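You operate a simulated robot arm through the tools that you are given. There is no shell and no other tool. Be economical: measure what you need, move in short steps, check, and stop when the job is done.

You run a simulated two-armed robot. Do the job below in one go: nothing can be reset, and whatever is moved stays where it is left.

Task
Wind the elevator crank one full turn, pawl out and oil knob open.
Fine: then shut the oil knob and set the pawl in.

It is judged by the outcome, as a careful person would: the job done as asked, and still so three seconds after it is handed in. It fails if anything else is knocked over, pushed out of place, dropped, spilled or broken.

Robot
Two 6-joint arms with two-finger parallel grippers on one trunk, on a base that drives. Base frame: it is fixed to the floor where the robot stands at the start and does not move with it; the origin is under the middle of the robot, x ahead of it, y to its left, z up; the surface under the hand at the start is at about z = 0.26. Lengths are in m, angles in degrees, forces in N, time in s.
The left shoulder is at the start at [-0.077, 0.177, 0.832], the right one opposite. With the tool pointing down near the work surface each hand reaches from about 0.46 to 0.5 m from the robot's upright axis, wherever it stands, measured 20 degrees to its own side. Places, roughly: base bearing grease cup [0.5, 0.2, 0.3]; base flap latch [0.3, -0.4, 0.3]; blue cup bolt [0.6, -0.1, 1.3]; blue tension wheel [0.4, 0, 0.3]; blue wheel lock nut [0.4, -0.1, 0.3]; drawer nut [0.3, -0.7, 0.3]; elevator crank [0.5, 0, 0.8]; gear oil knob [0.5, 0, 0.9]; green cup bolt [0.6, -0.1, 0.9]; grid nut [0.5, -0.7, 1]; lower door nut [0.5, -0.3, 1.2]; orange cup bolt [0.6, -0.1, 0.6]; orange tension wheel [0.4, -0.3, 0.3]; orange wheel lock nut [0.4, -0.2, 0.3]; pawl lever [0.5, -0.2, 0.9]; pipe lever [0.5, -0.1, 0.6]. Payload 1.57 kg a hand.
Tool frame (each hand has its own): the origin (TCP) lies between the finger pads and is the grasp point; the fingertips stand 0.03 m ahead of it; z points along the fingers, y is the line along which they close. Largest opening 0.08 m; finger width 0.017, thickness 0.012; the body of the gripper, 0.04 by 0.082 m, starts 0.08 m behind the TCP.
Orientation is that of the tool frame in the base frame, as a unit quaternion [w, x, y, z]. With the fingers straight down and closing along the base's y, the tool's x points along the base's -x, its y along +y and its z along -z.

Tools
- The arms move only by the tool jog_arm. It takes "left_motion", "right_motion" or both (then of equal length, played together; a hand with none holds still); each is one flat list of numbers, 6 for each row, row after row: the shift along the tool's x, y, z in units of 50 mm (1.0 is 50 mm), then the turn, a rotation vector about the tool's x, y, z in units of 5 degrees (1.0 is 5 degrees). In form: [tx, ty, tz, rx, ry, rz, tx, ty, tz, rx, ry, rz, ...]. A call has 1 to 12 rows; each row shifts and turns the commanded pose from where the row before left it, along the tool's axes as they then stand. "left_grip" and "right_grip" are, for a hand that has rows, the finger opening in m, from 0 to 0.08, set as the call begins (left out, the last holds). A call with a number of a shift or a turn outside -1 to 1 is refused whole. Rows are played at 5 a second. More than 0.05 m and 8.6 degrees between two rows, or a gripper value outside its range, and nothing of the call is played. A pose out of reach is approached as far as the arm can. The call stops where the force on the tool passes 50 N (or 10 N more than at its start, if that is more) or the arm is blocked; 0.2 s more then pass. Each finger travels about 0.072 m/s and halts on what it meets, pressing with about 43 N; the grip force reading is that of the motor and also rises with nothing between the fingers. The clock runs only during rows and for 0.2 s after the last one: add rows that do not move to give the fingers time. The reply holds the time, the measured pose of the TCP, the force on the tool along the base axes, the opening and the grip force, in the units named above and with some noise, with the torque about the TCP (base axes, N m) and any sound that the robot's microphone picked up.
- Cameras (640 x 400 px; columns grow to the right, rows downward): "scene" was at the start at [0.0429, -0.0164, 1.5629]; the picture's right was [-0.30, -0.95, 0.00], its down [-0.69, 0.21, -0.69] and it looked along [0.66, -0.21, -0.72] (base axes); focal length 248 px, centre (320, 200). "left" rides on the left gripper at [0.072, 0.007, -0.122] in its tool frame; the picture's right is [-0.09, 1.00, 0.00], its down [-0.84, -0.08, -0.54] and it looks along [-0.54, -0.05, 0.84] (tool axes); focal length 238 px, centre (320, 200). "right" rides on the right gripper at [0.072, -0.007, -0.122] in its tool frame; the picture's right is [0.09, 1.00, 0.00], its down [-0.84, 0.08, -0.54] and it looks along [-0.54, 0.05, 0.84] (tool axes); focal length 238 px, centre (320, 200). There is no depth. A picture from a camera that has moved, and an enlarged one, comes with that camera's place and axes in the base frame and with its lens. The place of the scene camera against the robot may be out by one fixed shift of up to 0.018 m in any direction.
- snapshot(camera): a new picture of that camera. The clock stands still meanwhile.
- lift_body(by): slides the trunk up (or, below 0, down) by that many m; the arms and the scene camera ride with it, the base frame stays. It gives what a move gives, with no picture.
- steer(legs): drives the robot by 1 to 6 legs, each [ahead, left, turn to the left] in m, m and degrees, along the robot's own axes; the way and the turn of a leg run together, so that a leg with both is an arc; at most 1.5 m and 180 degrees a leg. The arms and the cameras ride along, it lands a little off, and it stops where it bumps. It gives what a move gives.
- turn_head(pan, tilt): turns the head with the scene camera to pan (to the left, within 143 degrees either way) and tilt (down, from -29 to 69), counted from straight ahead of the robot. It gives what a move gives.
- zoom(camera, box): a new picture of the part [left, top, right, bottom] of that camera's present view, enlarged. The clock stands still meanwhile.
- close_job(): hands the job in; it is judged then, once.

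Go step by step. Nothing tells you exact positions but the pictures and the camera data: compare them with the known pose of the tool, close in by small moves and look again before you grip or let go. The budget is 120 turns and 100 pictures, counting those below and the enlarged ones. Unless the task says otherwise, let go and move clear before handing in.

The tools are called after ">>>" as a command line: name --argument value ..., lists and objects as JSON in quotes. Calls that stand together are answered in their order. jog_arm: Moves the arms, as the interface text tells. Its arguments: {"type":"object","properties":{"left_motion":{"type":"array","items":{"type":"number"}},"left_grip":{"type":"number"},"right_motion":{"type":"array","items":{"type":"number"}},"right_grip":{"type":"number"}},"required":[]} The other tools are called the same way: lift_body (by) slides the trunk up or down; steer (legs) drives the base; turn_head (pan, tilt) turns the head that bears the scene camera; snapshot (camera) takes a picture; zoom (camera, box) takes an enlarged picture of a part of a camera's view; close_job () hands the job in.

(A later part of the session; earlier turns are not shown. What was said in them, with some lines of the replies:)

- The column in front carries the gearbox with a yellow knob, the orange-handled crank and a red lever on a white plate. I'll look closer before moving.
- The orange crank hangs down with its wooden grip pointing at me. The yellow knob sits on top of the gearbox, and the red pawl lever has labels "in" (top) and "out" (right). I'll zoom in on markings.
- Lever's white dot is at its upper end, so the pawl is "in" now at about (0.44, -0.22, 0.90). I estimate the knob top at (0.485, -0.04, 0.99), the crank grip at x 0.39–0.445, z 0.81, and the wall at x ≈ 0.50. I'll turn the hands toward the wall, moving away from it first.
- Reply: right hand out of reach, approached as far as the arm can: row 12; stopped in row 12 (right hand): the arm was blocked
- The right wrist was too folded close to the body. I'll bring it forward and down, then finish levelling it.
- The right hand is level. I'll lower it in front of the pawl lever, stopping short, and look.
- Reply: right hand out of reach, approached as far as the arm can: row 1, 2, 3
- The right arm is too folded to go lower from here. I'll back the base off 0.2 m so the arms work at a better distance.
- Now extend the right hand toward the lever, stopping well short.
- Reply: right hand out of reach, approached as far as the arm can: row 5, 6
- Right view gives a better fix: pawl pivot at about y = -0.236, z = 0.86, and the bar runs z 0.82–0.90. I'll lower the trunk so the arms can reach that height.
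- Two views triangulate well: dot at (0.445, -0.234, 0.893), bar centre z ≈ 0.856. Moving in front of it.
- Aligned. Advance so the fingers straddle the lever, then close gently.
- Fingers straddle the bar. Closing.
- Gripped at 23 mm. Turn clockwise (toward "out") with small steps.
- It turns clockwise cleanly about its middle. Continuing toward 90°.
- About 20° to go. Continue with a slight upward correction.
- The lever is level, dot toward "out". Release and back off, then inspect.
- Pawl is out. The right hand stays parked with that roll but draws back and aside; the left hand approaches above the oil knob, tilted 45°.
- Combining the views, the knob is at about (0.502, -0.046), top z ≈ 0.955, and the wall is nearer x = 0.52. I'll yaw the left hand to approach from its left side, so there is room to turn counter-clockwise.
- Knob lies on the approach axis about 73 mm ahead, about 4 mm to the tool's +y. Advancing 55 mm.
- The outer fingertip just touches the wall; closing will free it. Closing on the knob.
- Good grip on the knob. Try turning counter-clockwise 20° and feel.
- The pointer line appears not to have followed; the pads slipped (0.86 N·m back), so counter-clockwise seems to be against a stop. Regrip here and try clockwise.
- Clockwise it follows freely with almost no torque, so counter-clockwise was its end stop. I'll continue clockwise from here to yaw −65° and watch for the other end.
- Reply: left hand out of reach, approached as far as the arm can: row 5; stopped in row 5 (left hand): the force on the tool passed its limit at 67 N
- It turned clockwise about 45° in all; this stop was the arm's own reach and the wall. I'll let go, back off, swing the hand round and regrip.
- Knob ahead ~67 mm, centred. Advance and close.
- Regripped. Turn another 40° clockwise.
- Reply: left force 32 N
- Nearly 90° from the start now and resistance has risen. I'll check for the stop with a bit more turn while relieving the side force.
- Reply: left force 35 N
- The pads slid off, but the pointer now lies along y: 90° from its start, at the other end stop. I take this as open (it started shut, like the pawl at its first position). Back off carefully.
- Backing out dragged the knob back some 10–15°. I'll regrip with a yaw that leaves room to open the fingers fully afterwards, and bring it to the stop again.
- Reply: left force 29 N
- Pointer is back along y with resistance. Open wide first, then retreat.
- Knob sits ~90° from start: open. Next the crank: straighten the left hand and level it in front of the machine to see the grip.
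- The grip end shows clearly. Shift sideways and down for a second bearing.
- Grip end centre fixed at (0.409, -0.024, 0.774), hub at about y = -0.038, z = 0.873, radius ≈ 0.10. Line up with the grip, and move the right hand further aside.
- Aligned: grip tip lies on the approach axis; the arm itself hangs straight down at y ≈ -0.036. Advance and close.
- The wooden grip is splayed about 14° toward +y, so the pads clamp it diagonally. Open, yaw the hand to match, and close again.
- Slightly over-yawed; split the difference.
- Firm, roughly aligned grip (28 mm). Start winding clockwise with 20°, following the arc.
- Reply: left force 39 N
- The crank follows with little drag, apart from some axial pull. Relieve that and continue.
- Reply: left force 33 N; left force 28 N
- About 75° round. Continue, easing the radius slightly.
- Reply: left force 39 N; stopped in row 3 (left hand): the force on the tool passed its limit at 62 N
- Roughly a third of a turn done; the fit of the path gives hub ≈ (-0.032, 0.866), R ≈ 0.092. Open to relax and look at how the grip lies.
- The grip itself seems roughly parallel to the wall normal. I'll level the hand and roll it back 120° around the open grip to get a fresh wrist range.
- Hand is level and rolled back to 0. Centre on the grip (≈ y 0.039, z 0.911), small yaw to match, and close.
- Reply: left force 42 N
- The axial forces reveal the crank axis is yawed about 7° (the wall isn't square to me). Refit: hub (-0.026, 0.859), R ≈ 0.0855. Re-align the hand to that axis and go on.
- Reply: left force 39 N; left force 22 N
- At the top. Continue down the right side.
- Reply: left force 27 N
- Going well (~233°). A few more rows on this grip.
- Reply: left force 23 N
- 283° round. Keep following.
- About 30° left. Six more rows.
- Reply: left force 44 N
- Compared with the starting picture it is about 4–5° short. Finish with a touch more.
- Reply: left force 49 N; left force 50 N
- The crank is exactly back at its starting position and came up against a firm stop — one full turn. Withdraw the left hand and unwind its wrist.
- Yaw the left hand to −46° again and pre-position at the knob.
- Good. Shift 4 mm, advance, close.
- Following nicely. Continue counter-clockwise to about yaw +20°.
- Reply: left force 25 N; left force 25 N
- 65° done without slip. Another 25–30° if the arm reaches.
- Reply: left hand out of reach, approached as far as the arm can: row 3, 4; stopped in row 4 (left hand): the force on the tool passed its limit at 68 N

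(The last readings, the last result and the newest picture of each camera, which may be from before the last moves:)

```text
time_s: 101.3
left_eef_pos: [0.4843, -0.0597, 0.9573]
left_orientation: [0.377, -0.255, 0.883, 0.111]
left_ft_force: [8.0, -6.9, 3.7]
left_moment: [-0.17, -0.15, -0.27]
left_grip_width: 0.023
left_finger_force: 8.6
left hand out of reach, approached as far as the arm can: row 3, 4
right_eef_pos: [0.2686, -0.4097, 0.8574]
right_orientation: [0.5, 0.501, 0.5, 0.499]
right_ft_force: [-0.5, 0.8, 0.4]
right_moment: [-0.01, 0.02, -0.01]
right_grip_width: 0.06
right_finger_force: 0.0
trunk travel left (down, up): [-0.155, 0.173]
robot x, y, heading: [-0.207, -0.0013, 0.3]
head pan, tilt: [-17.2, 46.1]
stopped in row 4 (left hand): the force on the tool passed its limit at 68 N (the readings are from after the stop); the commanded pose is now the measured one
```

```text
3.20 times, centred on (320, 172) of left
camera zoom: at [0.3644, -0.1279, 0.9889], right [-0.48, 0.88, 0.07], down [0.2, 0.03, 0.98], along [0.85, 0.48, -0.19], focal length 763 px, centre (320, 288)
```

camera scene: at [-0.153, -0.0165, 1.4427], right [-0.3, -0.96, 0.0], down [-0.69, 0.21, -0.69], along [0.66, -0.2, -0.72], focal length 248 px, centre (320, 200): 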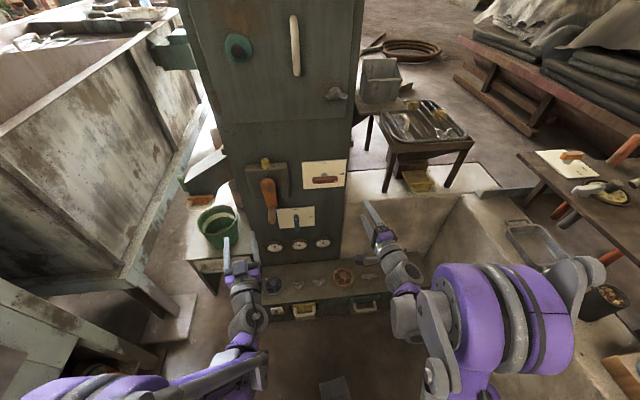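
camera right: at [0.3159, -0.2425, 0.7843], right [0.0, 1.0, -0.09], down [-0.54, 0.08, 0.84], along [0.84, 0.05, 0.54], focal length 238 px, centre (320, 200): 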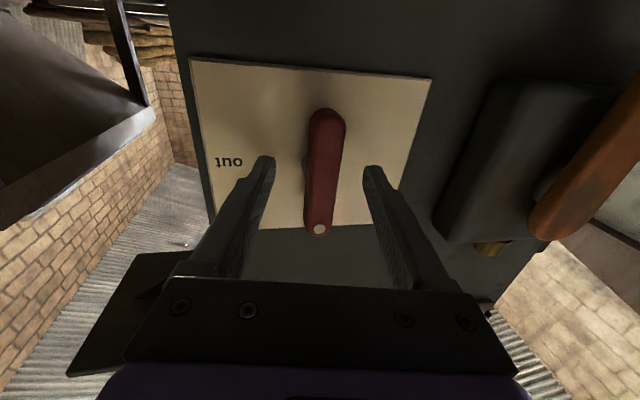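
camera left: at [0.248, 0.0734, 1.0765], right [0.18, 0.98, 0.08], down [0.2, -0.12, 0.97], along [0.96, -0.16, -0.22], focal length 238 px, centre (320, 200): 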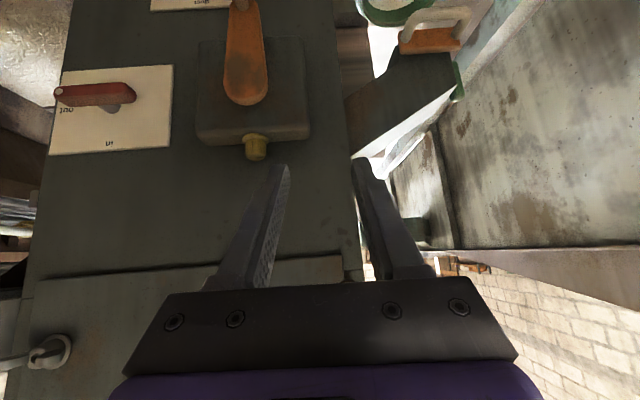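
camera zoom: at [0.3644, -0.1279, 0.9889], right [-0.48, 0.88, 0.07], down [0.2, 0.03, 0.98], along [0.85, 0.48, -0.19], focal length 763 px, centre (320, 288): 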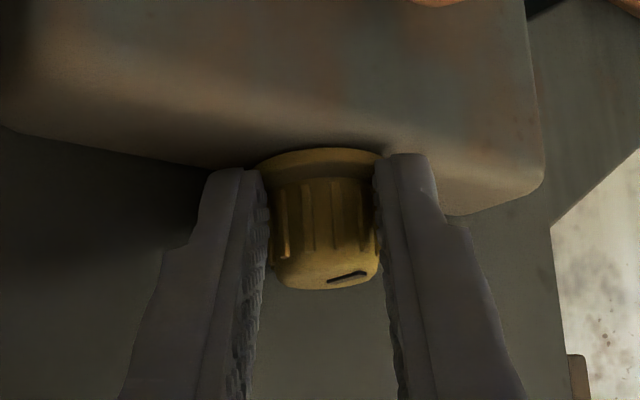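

About 80° back. Reach ended, so regrip once more: open, back off, swing back 40°.

>>> jog_arm --left_motion '[0, 0, 0, 0, 0, 0, 0, 0, 0, 0, 0, 0, 0, 0, -1, 0, 0, 0, 0, 0.104, 0, 0.707, 0, 0.707, 0, 0.104, 0, 0.707, 0, 0.707, 0, 0.104, 0, 0.707, 0, 0.707, 0, 0.104, 0, 0.707, 0, 0.707, 0, 0.104, 0, 0.707, 0, 0.707, 0, 0.104, 0, 0.707, 0, 0.707, 0, 0.104, 0, 0.707, 0, 0.707, 0, 0.104, 0, 0.707, 0, 0.707, 0, 0.104, 0, 0.707, 0, 0.707]' --left_grip 0.04

>>> zoom --camera "left" --box '[220, 85, 420, 210]'

```text
time_s: 104.0
left_eef_pos: [0.4454, -0.0328, 0.9928]
left_orientation: [0.386, 0.104, 0.916, -0.033]
left_ft_force: [-0.3, 0.3, 0.5]
left_moment: [-0.02, 0.0, 0.03]
left_grip_width: 0.0398
left_finger_force: 0.0
right_eef_pos: [0.2686, -0.4086, 0.8578]
right_orientation: [0.501, 0.501, 0.5, 0.499]
right_ft_force: [0.4, -0.8, -0.5]
right_moment: [0.01, 0.0, -0.02]
right_grip_width: 0.0599
right_finger_force: 0.1
trunk travel left (down, up): [-0.155, 0.173]
robot x, y, heading: [-0.2059, -0.0031, 0.2]
head pan, tilt: [-17.2, 46.1]
```

```text
3.20 times, centred on (320, 148) of left
camera zoom: at [0.3113, 0.0027, 1.0265], right [0.28, 0.96, 0.09], down [0.17, -0.14, 0.98], along [0.95, -0.25, -0.2], focal length 763 px, centre (320, 368)
```

zoom: 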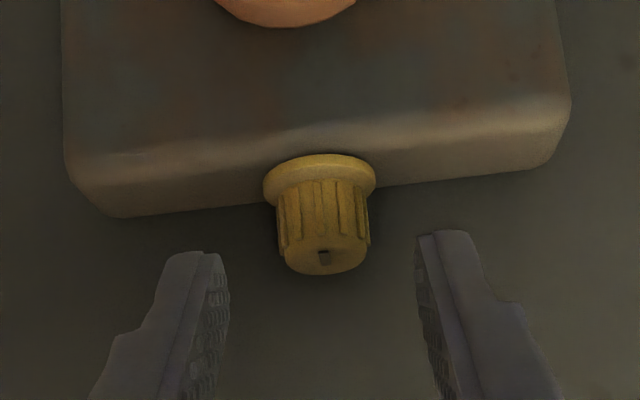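

Pointer looks ~10–15° short of its original direction. Regrip and turn to the stop.

>>> jog_arm --left_motion '[0, 0.03, 0.46, 0, 0, 0, 0, 0, 0.46, 0, 0, 0]'

>>> jog_arm --left_motion '[0, 0, 0, 0, 0, 0, 0, 0, 0, 0, 0, 0, 0, 0, 0, 0, 0, 0]' --left_grip 0.008

>>> jog_arm --left_motion '[0, -0.042, 0, -0.707, 0, -0.707, 0, -0.042, 0, -0.707, 0, -0.707, 0, -0.042, 0, -0.707, 0, -0.707]'

>>> zoom --camera "left" --box '[220, 110, 420, 235]'

```text
time_s: 104.5
left_eef_pos: [0.4781, -0.0384, 0.9599]
left_orientation: [0.386, 0.105, 0.916, -0.033]
left_ft_force: [0.5, -0.5, 0.9]
left_moment: [0.02, -0.01, 0.02]
left_grip_width: 0.0401
left_finger_force: 0.0
right_eef_pos: [0.2692, -0.4091, 0.8572]
right_orientation: [0.5, 0.501, 0.5, 0.498]
right_ft_force: [0.4, 0.5, 0.2]
right_moment: [0.01, -0.01, -0.02]
right_grip_width: 0.06
right_finger_force: 0.1
trunk travel left (down, up): [-0.155, 0.173]
robot x, y, heading: [-0.204, 0.0007, 0.0]
head pan, tilt: [-17.2, 46.1]
```

```text
time_s: 105.3
left_eef_pos: [0.4762, -0.0376, 0.9597]
left_orientation: [0.386, 0.103, 0.916, -0.032]
left_ft_force: [-1.3, -0.9, -0.2]
left_moment: [-0.04, -0.01, -0.03]
left_grip_width: 0.0208
left_finger_force: 33.3
right_eef_pos: [0.2691, -0.4098, 0.8583]
right_orientation: [0.5, 0.501, 0.5, 0.499]
right_ft_force: [0.4, 0.1, -0.1]
right_moment: [0.04, 0.02, 0.0]
right_grip_width: 0.0602
right_finger_force: 0.0
trunk travel left (down, up): [-0.155, 0.173]
robot x, y, heading: [-0.2033, 0.0004, -0.1]
head pan, tilt: [-17.2, 46.1]
```

```text
time_s: 106.2
left_eef_pos: [0.473, -0.0468, 0.9605]
left_orientation: [0.39, -0.018, 0.921, 0.017]
left_ft_force: [-22.3, -9.8, -14.5]
left_moment: [0.17, 0.9, -0.36]
left_grip_width: 0.0179
left_finger_force: 32.6
right_eef_pos: [0.266, -0.4101, 0.8578]
right_orientation: [0.5, 0.5, 0.5, 0.5]
right_ft_force: [0.3, 0.6, -0.5]
right_moment: [-0.01, 0.01, 0.05]
right_grip_width: 0.0597
right_finger_force: 0.0
trunk travel left (down, up): [-0.155, 0.173]
robot x, y, heading: [-0.2026, -0.0022, -0.0]
head pan, tilt: [-17.2, 46.1]
```

```text
3.20 times, centred on (320, 172) of left
camera zoom: at [0.3354, -0.0476, 0.9933], right [0.02, 1.0, 0.08], down [0.2, -0.09, 0.98], along [0.98, 0.0, -0.2], focal length 763 px, centre (320, 288)
```

zoom: 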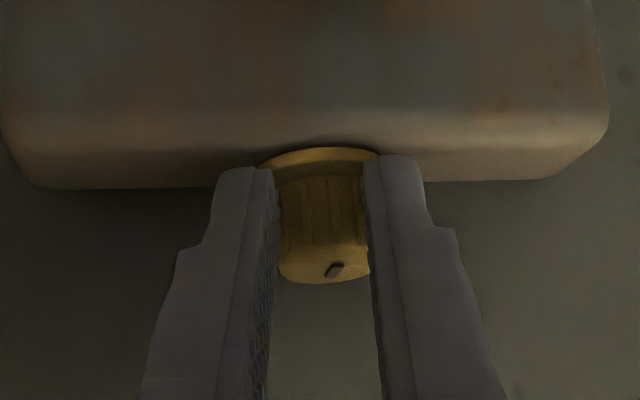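

The pads only caught the near edge of the knob and slid. Open, go 10 mm deeper, swing back 20° and grip again.

>>> jog_arm --left_motion '[0, 0, 0, 0, 0, 0, -0.14, 0, 0.14, 0, 0, 0, 0, 0.042, 0, 0.707, 0, 0.707, 0, 0.042, 0, 0.707, 0, 0.707, 0, 0.042, 0, 0.707, 0, 0.707, 0, 0.042, 0, 0.707, 0, 0.707]' --left_grip 0.04

>>> zoom --camera "left" --box '[220, 110, 420, 235]'

```text
time_s: 107.5
left_eef_pos: [0.4856, -0.0356, 0.9598]
left_orientation: [0.384, 0.144, 0.911, -0.048]
left_ft_force: [0.5, -0.4, -0.1]
left_moment: [-0.03, 0.01, 0.02]
left_grip_width: 0.0398
left_finger_force: 0.0
right_eef_pos: [0.269, -0.4084, 0.857]
right_orientation: [0.5, 0.501, 0.5, 0.499]
right_ft_force: [0.3, -0.8, 0.0]
right_moment: [-0.01, 0.01, 0.01]
right_grip_width: 0.0602
right_finger_force: 0.0
trunk travel left (down, up): [-0.155, 0.173]
robot x, y, heading: [-0.2037, -0.0028, 0.0]
head pan, tilt: [-17.2, 46.1]
```

```text
3.20 times, centred on (320, 172) of left
camera zoom: at [0.3568, 0.0114, 0.994], right [0.36, 0.93, 0.09], down [0.16, -0.15, 0.97], along [0.92, -0.34, -0.2], focal length 763 px, centre (320, 288)
```

zoom: 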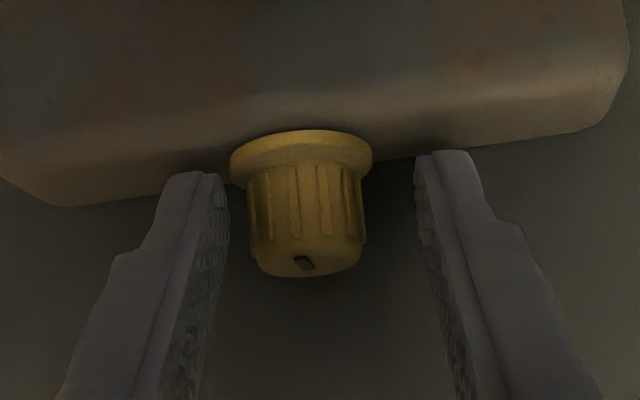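

Now the pointer looks almost back to its original direction. Centre (−3 mm), close and press to the stop.

>>> jog_arm --left_motion '[0, -0.06, 0, 0, 0, 0, 0, 0, 0, 0, 0, 0]'

>>> jog_arm --left_motion '[0, 0, 0, 0, 0, 0, 0, 0, 0, 0, 0, 0, 0, 0, 0, 0, 0, 0]' --left_grip 0.008

>>> jog_arm --left_motion '[0, -0.042, 0, -0.707, 0, -0.707, 0, -0.042, 0, -0.707, 0, -0.707, 0, -0.042, 0, -0.707, 0, -0.707, 0, -0.042, 0, -0.707, 0, -0.707]'

>>> zoom --camera "left" --box '[220, 110, 420, 235]'

```text
time_s: 108.2
left_eef_pos: [0.4853, -0.038, 0.9596]
left_orientation: [0.384, 0.144, 0.911, -0.048]
left_ft_force: [0.4, 0.6, 0.3]
left_moment: [-0.01, 0.03, -0.02]
left_grip_width: 0.0403
left_finger_force: 0.1
right_eef_pos: [0.269, -0.4089, 0.8576]
right_orientation: [0.5, 0.501, 0.5, 0.499]
right_ft_force: [-0.6, 0.0, 0.0]
right_moment: [0.0, 0.02, 0.02]
right_grip_width: 0.06
right_finger_force: 0.2
trunk travel left (down, up): [-0.155, 0.173]
robot x, y, heading: [-0.2028, -0.0024, -0.1]
head pan, tilt: [-17.2, 46.1]
```

```text
time_s: 109.0
left_eef_pos: [0.4842, -0.0384, 0.9612]
left_orientation: [0.384, 0.143, 0.911, -0.047]
left_ft_force: [-1.8, -3.0, -1.9]
left_moment: [0.04, -0.03, -0.15]
left_grip_width: 0.0228
left_finger_force: 35.4
right_eef_pos: [0.2683, -0.409, 0.858]
right_orientation: [0.5, 0.501, 0.5, 0.499]
right_ft_force: [-1.0, 0.4, -0.7]
right_moment: [0.03, -0.04, -0.02]
right_grip_width: 0.06
right_finger_force: 0.1
trunk travel left (down, up): [-0.155, 0.173]
robot x, y, heading: [-0.2027, -0.0027, -0.1]
head pan, tilt: [-17.2, 46.1]
```

```text
time_s: 110.0
left_eef_pos: [0.4843, -0.0478, 0.9601]
left_orientation: [0.39, -0.019, 0.92, 0.018]
left_ft_force: [-1.4, -3.2, 0.2]
left_moment: [-0.18, 0.25, -0.18]
left_grip_width: 0.0229
left_finger_force: 34.8
right_eef_pos: [0.2681, -0.4088, 0.8572]
right_orientation: [0.5, 0.501, 0.5, 0.499]
right_ft_force: [0.6, -0.1, -0.2]
right_moment: [-0.02, -0.01, 0.01]
right_grip_width: 0.0597
right_finger_force: 0.1
trunk travel left (down, up): [-0.155, 0.173]
robot x, y, heading: [-0.2029, 0.0007, -0.0]
head pan, tilt: [-17.2, 46.1]
```

```text
3.20 times, centred on (320, 172) of left
camera zoom: at [0.3458, -0.0474, 0.9932], right [0.02, 1.0, 0.08], down [0.2, -0.09, 0.98], along [0.98, 0.0, -0.2], focal length 763 px, centre (320, 288)
```

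zoom: 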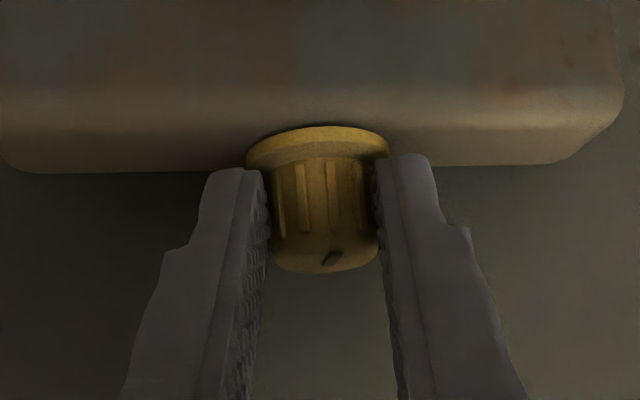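

Readings of the pointer disagree; look closer at it from both cameras.

>>> zoom --camera "left" --box '[295, 155, 350, 200]'

>>> zoom --camera "scene" --box '[230, 120, 310, 170]'

```text
8.89 times, centred on (322, 178) of left
camera zoom: at [0.3458, -0.0474, 0.9932], right [0.02, 1.0, 0.08], down [0.2, -0.09, 0.98], along [0.98, 0.0, -0.2], focal length 2119 px, centre (298, 400)
```

zoom: 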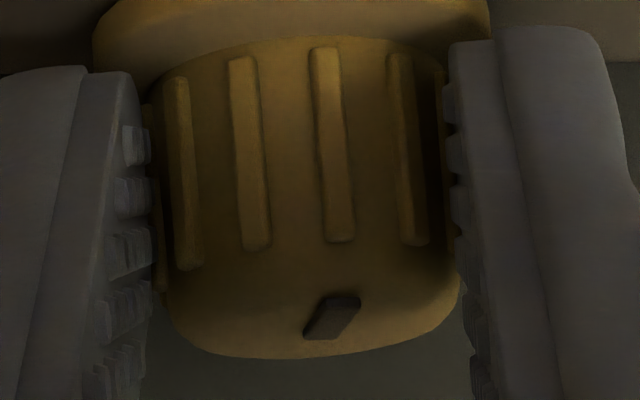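

```text
8.00 times, centred on (270, 145) of scene
camera zoom: at [-0.1543, -0.017, 1.4428], right [-0.3, -0.96, 0.0], down [-0.69, 0.21, -0.69], along [0.66, -0.21, -0.72], focal length 1980 px, centre (720, 640)
```

zoom: 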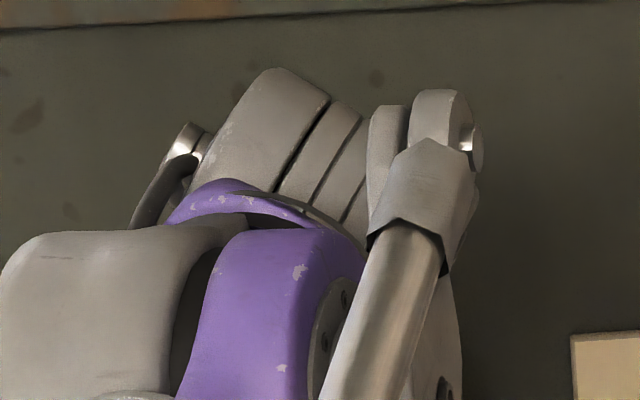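

Pointer is still ~20° from its original direction. Keep turning counter-clockwise.

>>> jog_arm --left_motion '[0, -0.045, 0, -0.707, 0, -0.707, 0, -0.045, 0, -0.707, 0, -0.707, 0, -0.045, 0, -0.707, 0, -0.707, 0, -0.045, 0, -0.707, 0, -0.707]'

>>> zoom --camera "left" --box '[295, 155, 350, 200]'

```text
time_s: 111.0
left_eef_pos: [0.486, -0.0544, 0.9605]
left_orientation: [0.384, -0.179, 0.902, 0.083]
left_ft_force: [-0.4, 0.1, -4.7]
left_moment: [-0.04, 0.28, -0.29]
left_grip_width: 0.0231
left_finger_force: 35.7
right_eef_pos: [0.2678, -0.4082, 0.8581]
right_orientation: [0.5, 0.5, 0.5, 0.499]
right_ft_force: [-1.0, 1.3, -0.5]
right_moment: [0.02, 0.02, -0.02]
right_grip_width: 0.0601
right_finger_force: 0.1
trunk travel left (down, up): [-0.155, 0.173]
robot x, y, heading: [-0.2099, 0.0026, 0.0]
head pan, tilt: [-17.2, 46.1]
```

```text
8.89 times, centred on (322, 178) of left
camera zoom: at [0.3558, -0.1022, 0.9926], right [-0.33, 0.94, 0.08], down [0.21, -0.01, 0.98], along [0.92, 0.33, -0.19], focal length 2119 px, centre (298, 400)
```

zoom: 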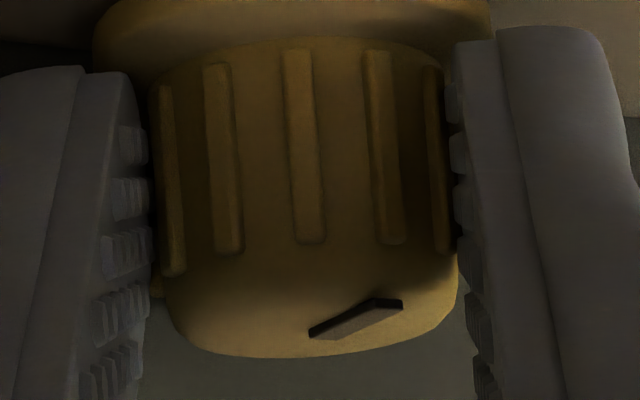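

The pointer stayed put while the hand turned 20°, so it is at its stop. Release, back off and verify from the scene camera.

>>> jog_arm --left_motion '[0, 0, 0, 0, 0, 0, 0, 0, 0, 0, 0, 0, 0, 0, -0.8, 0, 0, 0, 0, 0, -1, 0, 0, 0, 0, 0, -1, 0, 0, 0, 0, 0.9, -0.2, 0, 0, 0, 0, 0.9, -0.2, 0, 0, 0, 0, 0.9, -0.2, 0, 0, 0]' --left_grip 0.045

>>> zoom --camera "scene" --box '[244, 145, 284, 170]'

```text
time_s: 112.8
left_eef_pos: [0.3182, 0.0217, 1.0797]
left_orientation: [0.384, -0.179, 0.902, 0.082]
left_ft_force: [0.3, 0.2, 0.1]
left_moment: [-0.01, 0.01, -0.01]
left_grip_width: 0.045
left_finger_force: 0.1
right_eef_pos: [0.2663, -0.4087, 0.8601]
right_orientation: [0.5, 0.5, 0.5, 0.499]
right_ft_force: [1.3, 0.6, 0.4]
right_moment: [0.0, 0.07, 0.01]
right_grip_width: 0.0599
right_finger_force: 0.1
trunk travel left (down, up): [-0.155, 0.173]
robot x, y, heading: [-0.2084, 0.0002, 0.0]
head pan, tilt: [-17.2, 46.1]
```

```text
16.00 times, centred on (264, 158) of scene
camera zoom: at [-0.1552, -0.0154, 1.4428], right [-0.3, -0.95, 0.0], down [-0.69, 0.21, -0.69], along [0.66, -0.21, -0.72], focal length 3960 px, centre (1216, 880)
```

zoom: 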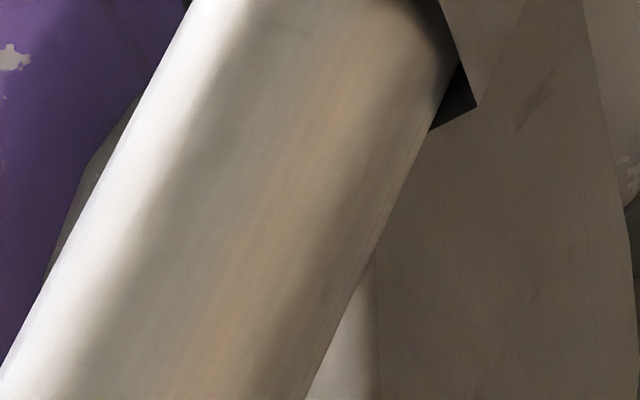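

Forearm is in the way; move the left arm further aside, and bring the right hand back in front of the pawl lever.

>>> jog_arm --left_motion '[0, 0.95, -0.2, 0, 0, 0, 0, 0.95, -0.2, 0, 0, 0, 0, 0.95, -0.2, 0, 0, 0, 0, 0.95, -0.2, 0, 0, 0]' --right_motion '[0.88, 0, 0.4, 0, 0, 0, 0.88, 0, 0.4, 0, 0, 0, 0.88, 0, 0.4, 0, 0, 0, 0.88, 0, 0.4, 0, 0, 0]'

>>> zoom --camera "scene" --box '[244, 145, 284, 170]'

>>> snapshot --camera "right"

```text
time_s: 113.8
left_eef_pos: [0.2189, 0.1843, 1.112]
left_orientation: [0.384, -0.179, 0.902, 0.082]
left_ft_force: [-0.7, 0.5, -0.5]
left_moment: [0.0, 0.0, 0.0]
left_grip_width: 0.0451
left_finger_force: 0.1
right_eef_pos: [0.3476, -0.2301, 0.8585]
right_orientation: [0.499, 0.501, 0.5, 0.5]
right_ft_force: [0.2, 0.4, -0.1]
right_moment: [0.01, -0.01, -0.01]
right_grip_width: 0.06
right_finger_force: 0.0
trunk travel left (down, up): [-0.155, 0.173]
robot x, y, heading: [-0.2043, 0.0, -0.1]
head pan, tilt: [-17.2, 46.1]
```

```text
16.00 times, centred on (264, 158) of scene
camera zoom: at [-0.1547, -0.0156, 1.4428], right [-0.3, -0.95, 0.0], down [-0.69, 0.21, -0.69], along [0.66, -0.21, -0.72], focal length 3960 px, centre (1216, 880)
```

zoom: 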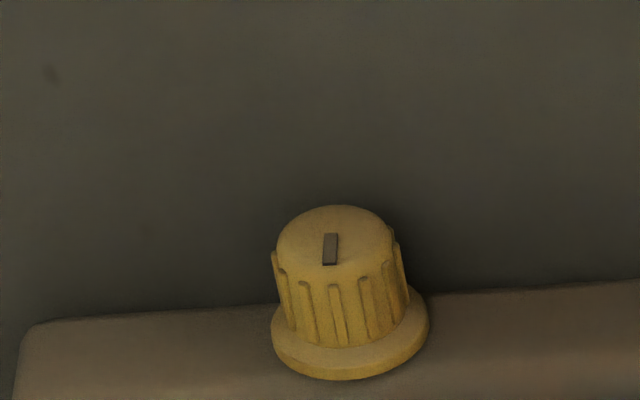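

```text
13 pictures are left
camera right: at [0.2269, -0.1595, 0.8514], right [0.0, 0.09, 1.0], down [-0.54, -0.84, 0.08], along [0.84, -0.54, 0.05], focal length 238 px, centre (320, 200)
```

right: 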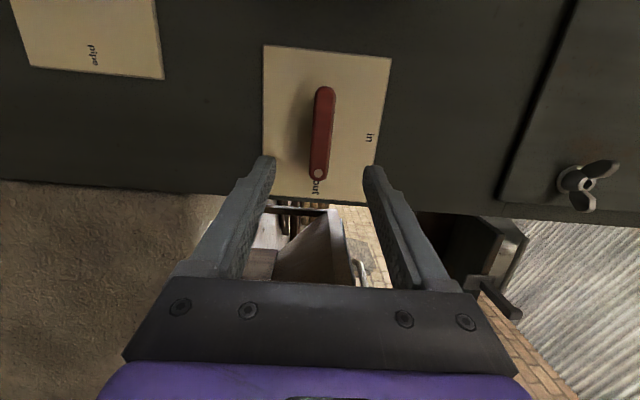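

The knob's pointer is exactly as it was at the start (≈11°): shut. Now the pawl: advance, close on the lever.

>>> jog_arm --right_motion '[-0.03, 0.02, 0.6, 0, 0, 0, 0, 0, 0.6, 0, 0, 0, 0, 0, 0.58, 0, 0, 0]'

>>> jog_arm --right_motion '[0, 0, 0, 0, 0, 0, 0, 0, 0, 0, 0, 0, 0, 0, 0, 0, 0, 0, 0, 0, 0, 0, 0, 0]' --right_grip 0.01

>>> jog_arm --right_motion '[0, 0, 0, 0, 0, -1, 0, 0, 0, 0, 0, -1, 0, 0, 0, 0, 0, -1, 0, 0, 0, 0, 0, -1]'

>>> zoom --camera "scene" --box '[220, 130, 380, 230]'

```text
time_s: 114.5
left_eef_pos: [0.2199, 0.1844, 1.1108]
left_orientation: [0.384, -0.178, 0.902, 0.082]
left_ft_force: [-0.1, -0.5, -0.4]
left_moment: [-0.01, 0.02, 0.0]
left_grip_width: 0.0447
left_finger_force: 0.0
right_eef_pos: [0.4387, -0.233, 0.8554]
right_orientation: [0.5, 0.501, 0.5, 0.499]
right_ft_force: [-0.7, 0.4, 0.0]
right_moment: [0.02, 0.0, 0.02]
right_grip_width: 0.0601
right_finger_force: 0.1
trunk travel left (down, up): [-0.155, 0.173]
robot x, y, heading: [-0.2072, 0.0033, -0.1]
head pan, tilt: [-17.2, 46.1]
```

```text
time_s: 115.5
left_eef_pos: [0.219, 0.1843, 1.1113]
left_orientation: [0.384, -0.178, 0.903, 0.082]
left_ft_force: [-0.2, 0.1, -0.9]
left_moment: [0.0, -0.03, -0.02]
left_grip_width: 0.0452
left_finger_force: 0.1
right_eef_pos: [0.4381, -0.2322, 0.8571]
right_orientation: [0.5, 0.5, 0.5, 0.5]
right_ft_force: [8.1, -1.7, 17.2]
right_moment: [-0.01, -0.2, -0.03]
right_grip_width: 0.0252
right_finger_force: 8.9
trunk travel left (down, up): [-0.155, 0.173]
robot x, y, heading: [-0.2039, 0.0012, 0.1]
head pan, tilt: [-17.2, 46.1]
```

```text
time_s: 116.5
left_eef_pos: [0.2188, 0.1856, 1.1113]
left_orientation: [0.383, -0.179, 0.902, 0.083]
left_ft_force: [0.0, -0.4, 1.3]
left_moment: [0.01, -0.01, -0.01]
left_grip_width: 0.0449
left_finger_force: 0.1
right_eef_pos: [0.4374, -0.2327, 0.8573]
right_orientation: [0.58, 0.404, 0.58, 0.406]
right_ft_force: [7.3, 6.0, 12.5]
right_moment: [0.0, -0.05, 0.11]
right_grip_width: 0.0229
right_finger_force: 7.6
trunk travel left (down, up): [-0.155, 0.173]
robot x, y, heading: [-0.2068, 0.0022, 0.2]
head pan, tilt: [-17.2, 46.1]
```

```text
4.00 times, centred on (300, 180) of scene
camera zoom: at [-0.1546, -0.0152, 1.4428], right [-0.3, -0.96, 0.0], down [-0.69, 0.21, -0.69], along [0.66, -0.21, -0.72], focal length 990 px, centre (400, 280)
```

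zoom: 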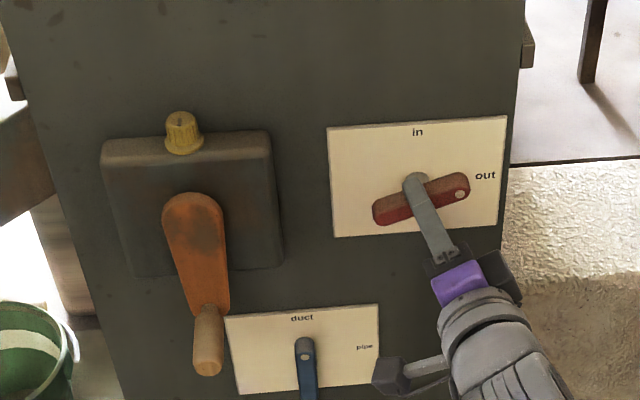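

It turns back well. Continue the remaining 70°.

>>> jog_arm --right_motion '[0, 0, 0, 0, 0, -1, 0, 0, 0, 0, 0, -1, 0, 0, 0, 0, 0, -1, 0, 0, 0, 0, 0, -1, 0, 0, 0, 0, 0, -1, 0, 0, 0, 0, 0, -1, 0, 0, 0, 0, 0, -1]'

>>> jog_arm --right_motion '[0, 0, 0, 0, 0, -1, 0, 0, 0, 0, 0, -1, 0, 0, 0, 0, 0, -1, 0, 0, 0, 0, 0, -1, 0, 0, 0, 0, 0, -1, 0, 0, 0, 0, 0, -1, 0, 0, 0, 0, 0, -1]'

>>> zoom --camera "scene" --box '[300, 150, 380, 200]'

```text
time_s: 118.2
left_eef_pos: [0.2193, 0.1852, 1.1117]
left_orientation: [0.384, -0.178, 0.902, 0.082]
left_ft_force: [-1.3, 0.4, -0.1]
left_moment: [-0.03, 0.01, 0.01]
left_grip_width: 0.045
left_finger_force: 0.1
right_eef_pos: [0.4378, -0.2327, 0.8581]
right_orientation: [0.674, 0.214, 0.675, 0.211]
right_ft_force: [-6.3, 8.3, 3.3]
right_moment: [0.04, 0.29, 0.08]
right_grip_width: 0.0224
right_finger_force: 26.7
trunk travel left (down, up): [-0.155, 0.173]
robot x, y, heading: [-0.203, 0.0015, -0.0]
head pan, tilt: [-17.2, 46.1]
```

```text
time_s: 119.8
left_eef_pos: [0.2179, 0.1843, 1.112]
left_orientation: [0.384, -0.178, 0.902, 0.082]
left_ft_force: [0.1, 0.1, 0.2]
left_moment: [0.01, 0.01, -0.01]
left_grip_width: 0.0452
left_finger_force: 0.1
right_eef_pos: [0.4361, -0.2349, 0.8584]
right_orientation: [0.706, 0.0, 0.708, -0.002]
right_ft_force: [-4.9, 5.7, -3.2]
right_moment: [0.12, 0.03, -0.36]
right_grip_width: 0.0231
right_finger_force: 27.4
trunk travel left (down, up): [-0.155, 0.173]
robot x, y, heading: [-0.204, -0.0, 0.0]
head pan, tilt: [-17.2, 46.1]
```

```text
8.00 times, centred on (340, 175) of scene
camera zoom: at [-0.1545, -0.0157, 1.4428], right [-0.3, -0.96, 0.0], down [-0.69, 0.21, -0.69], along [0.66, -0.21, -0.72], focal length 1980 px, centre (160, 400)
```

zoom: 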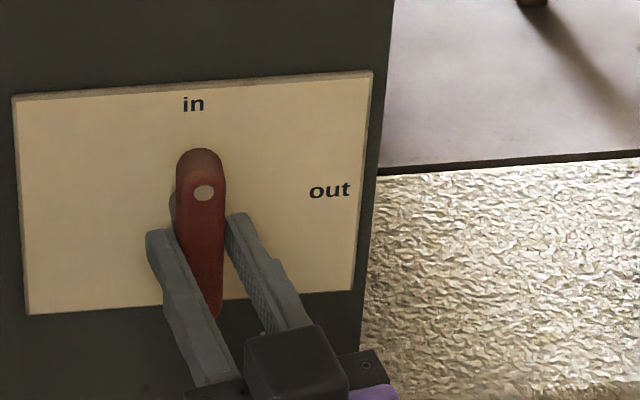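

Lever is up at "in". Release, back off and compare with the starting view.

>>> jog_arm --right_motion '[0, 0, 0, 0, 0, 0, 0, 0, 0, 0, 0, 0, 0, 0, 0, 0, 0, 0, 0, 0, -0.6, 0, 0, 0, 0, 0, -0.6, 0, 0, 0, 0, 0, -0.8, 0, 0, 0, 0, 0, -0.8, 0, 0, 0]' --right_grip 0.06

>>> zoom --camera "scene" --box '[230, 140, 390, 240]'

>>> snapshot --camera "right"

```text
time_s: 121.3
left_eef_pos: [0.2182, 0.1842, 1.1115]
left_orientation: [0.384, -0.178, 0.902, 0.083]
left_ft_force: [0.3, -0.8, 0.2]
left_moment: [0.02, 0.01, -0.01]
left_grip_width: 0.0449
left_finger_force: 0.1
right_eef_pos: [0.2947, -0.2332, 0.8587]
right_orientation: [0.707, 0.001, 0.707, -0.001]
right_ft_force: [-1.0, -0.1, 0.0]
right_moment: [0.02, 0.01, -0.01]
right_grip_width: 0.0599
right_finger_force: 0.1
trunk travel left (down, up): [-0.155, 0.173]
robot x, y, heading: [-0.2025, -0.0022, 0.1]
head pan, tilt: [-17.2, 46.1]
```

```text
4.00 times, centred on (310, 190) of scene
camera zoom: at [-0.1547, -0.0164, 1.4428], right [-0.3, -0.96, 0.0], down [-0.69, 0.21, -0.69], along [0.66, -0.21, -0.72], focal length 990 px, centre (360, 240)
```

zoom: 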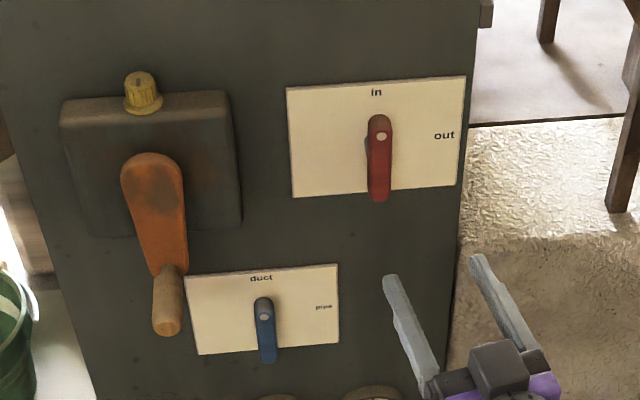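

```text
9 pictures are left
camera right: at [0.1727, -0.2408, 0.7868], right [0.0, 1.0, -0.09], down [-0.54, 0.08, 0.84], along [0.84, 0.05, 0.54], focal length 238 px, centre (320, 200)
```

right: 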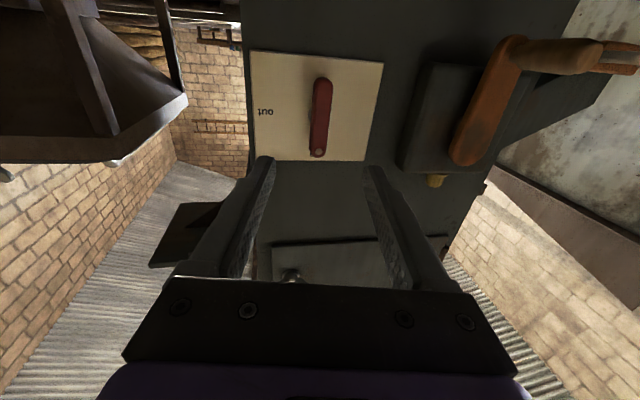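

The view matches the one from the start. The lever points at "in", the knob is shut, the crank is home after one full turn, and both hands are clear.

>>> close_job

```text
The job is handed in.
```

The job is handed in: I wound the crank one full turn clockwise with the pawl out and the oil knob open, then shut the knob and set the pawl back to "in".

- **Crank:** it ended at its starting position, against a firm stop. The gearbox has no arrow, so clockwise was my choice.
- **Oil knob:** it has no markings. I took its starting position as shut, opened it about 90° clockwise to its other stop, and returned it to the starting position.
- **Pawl:** the lever points at "in", as it did at the start.

I saw nothing else moved or knocked over in the final pictures, and both hands are clear.
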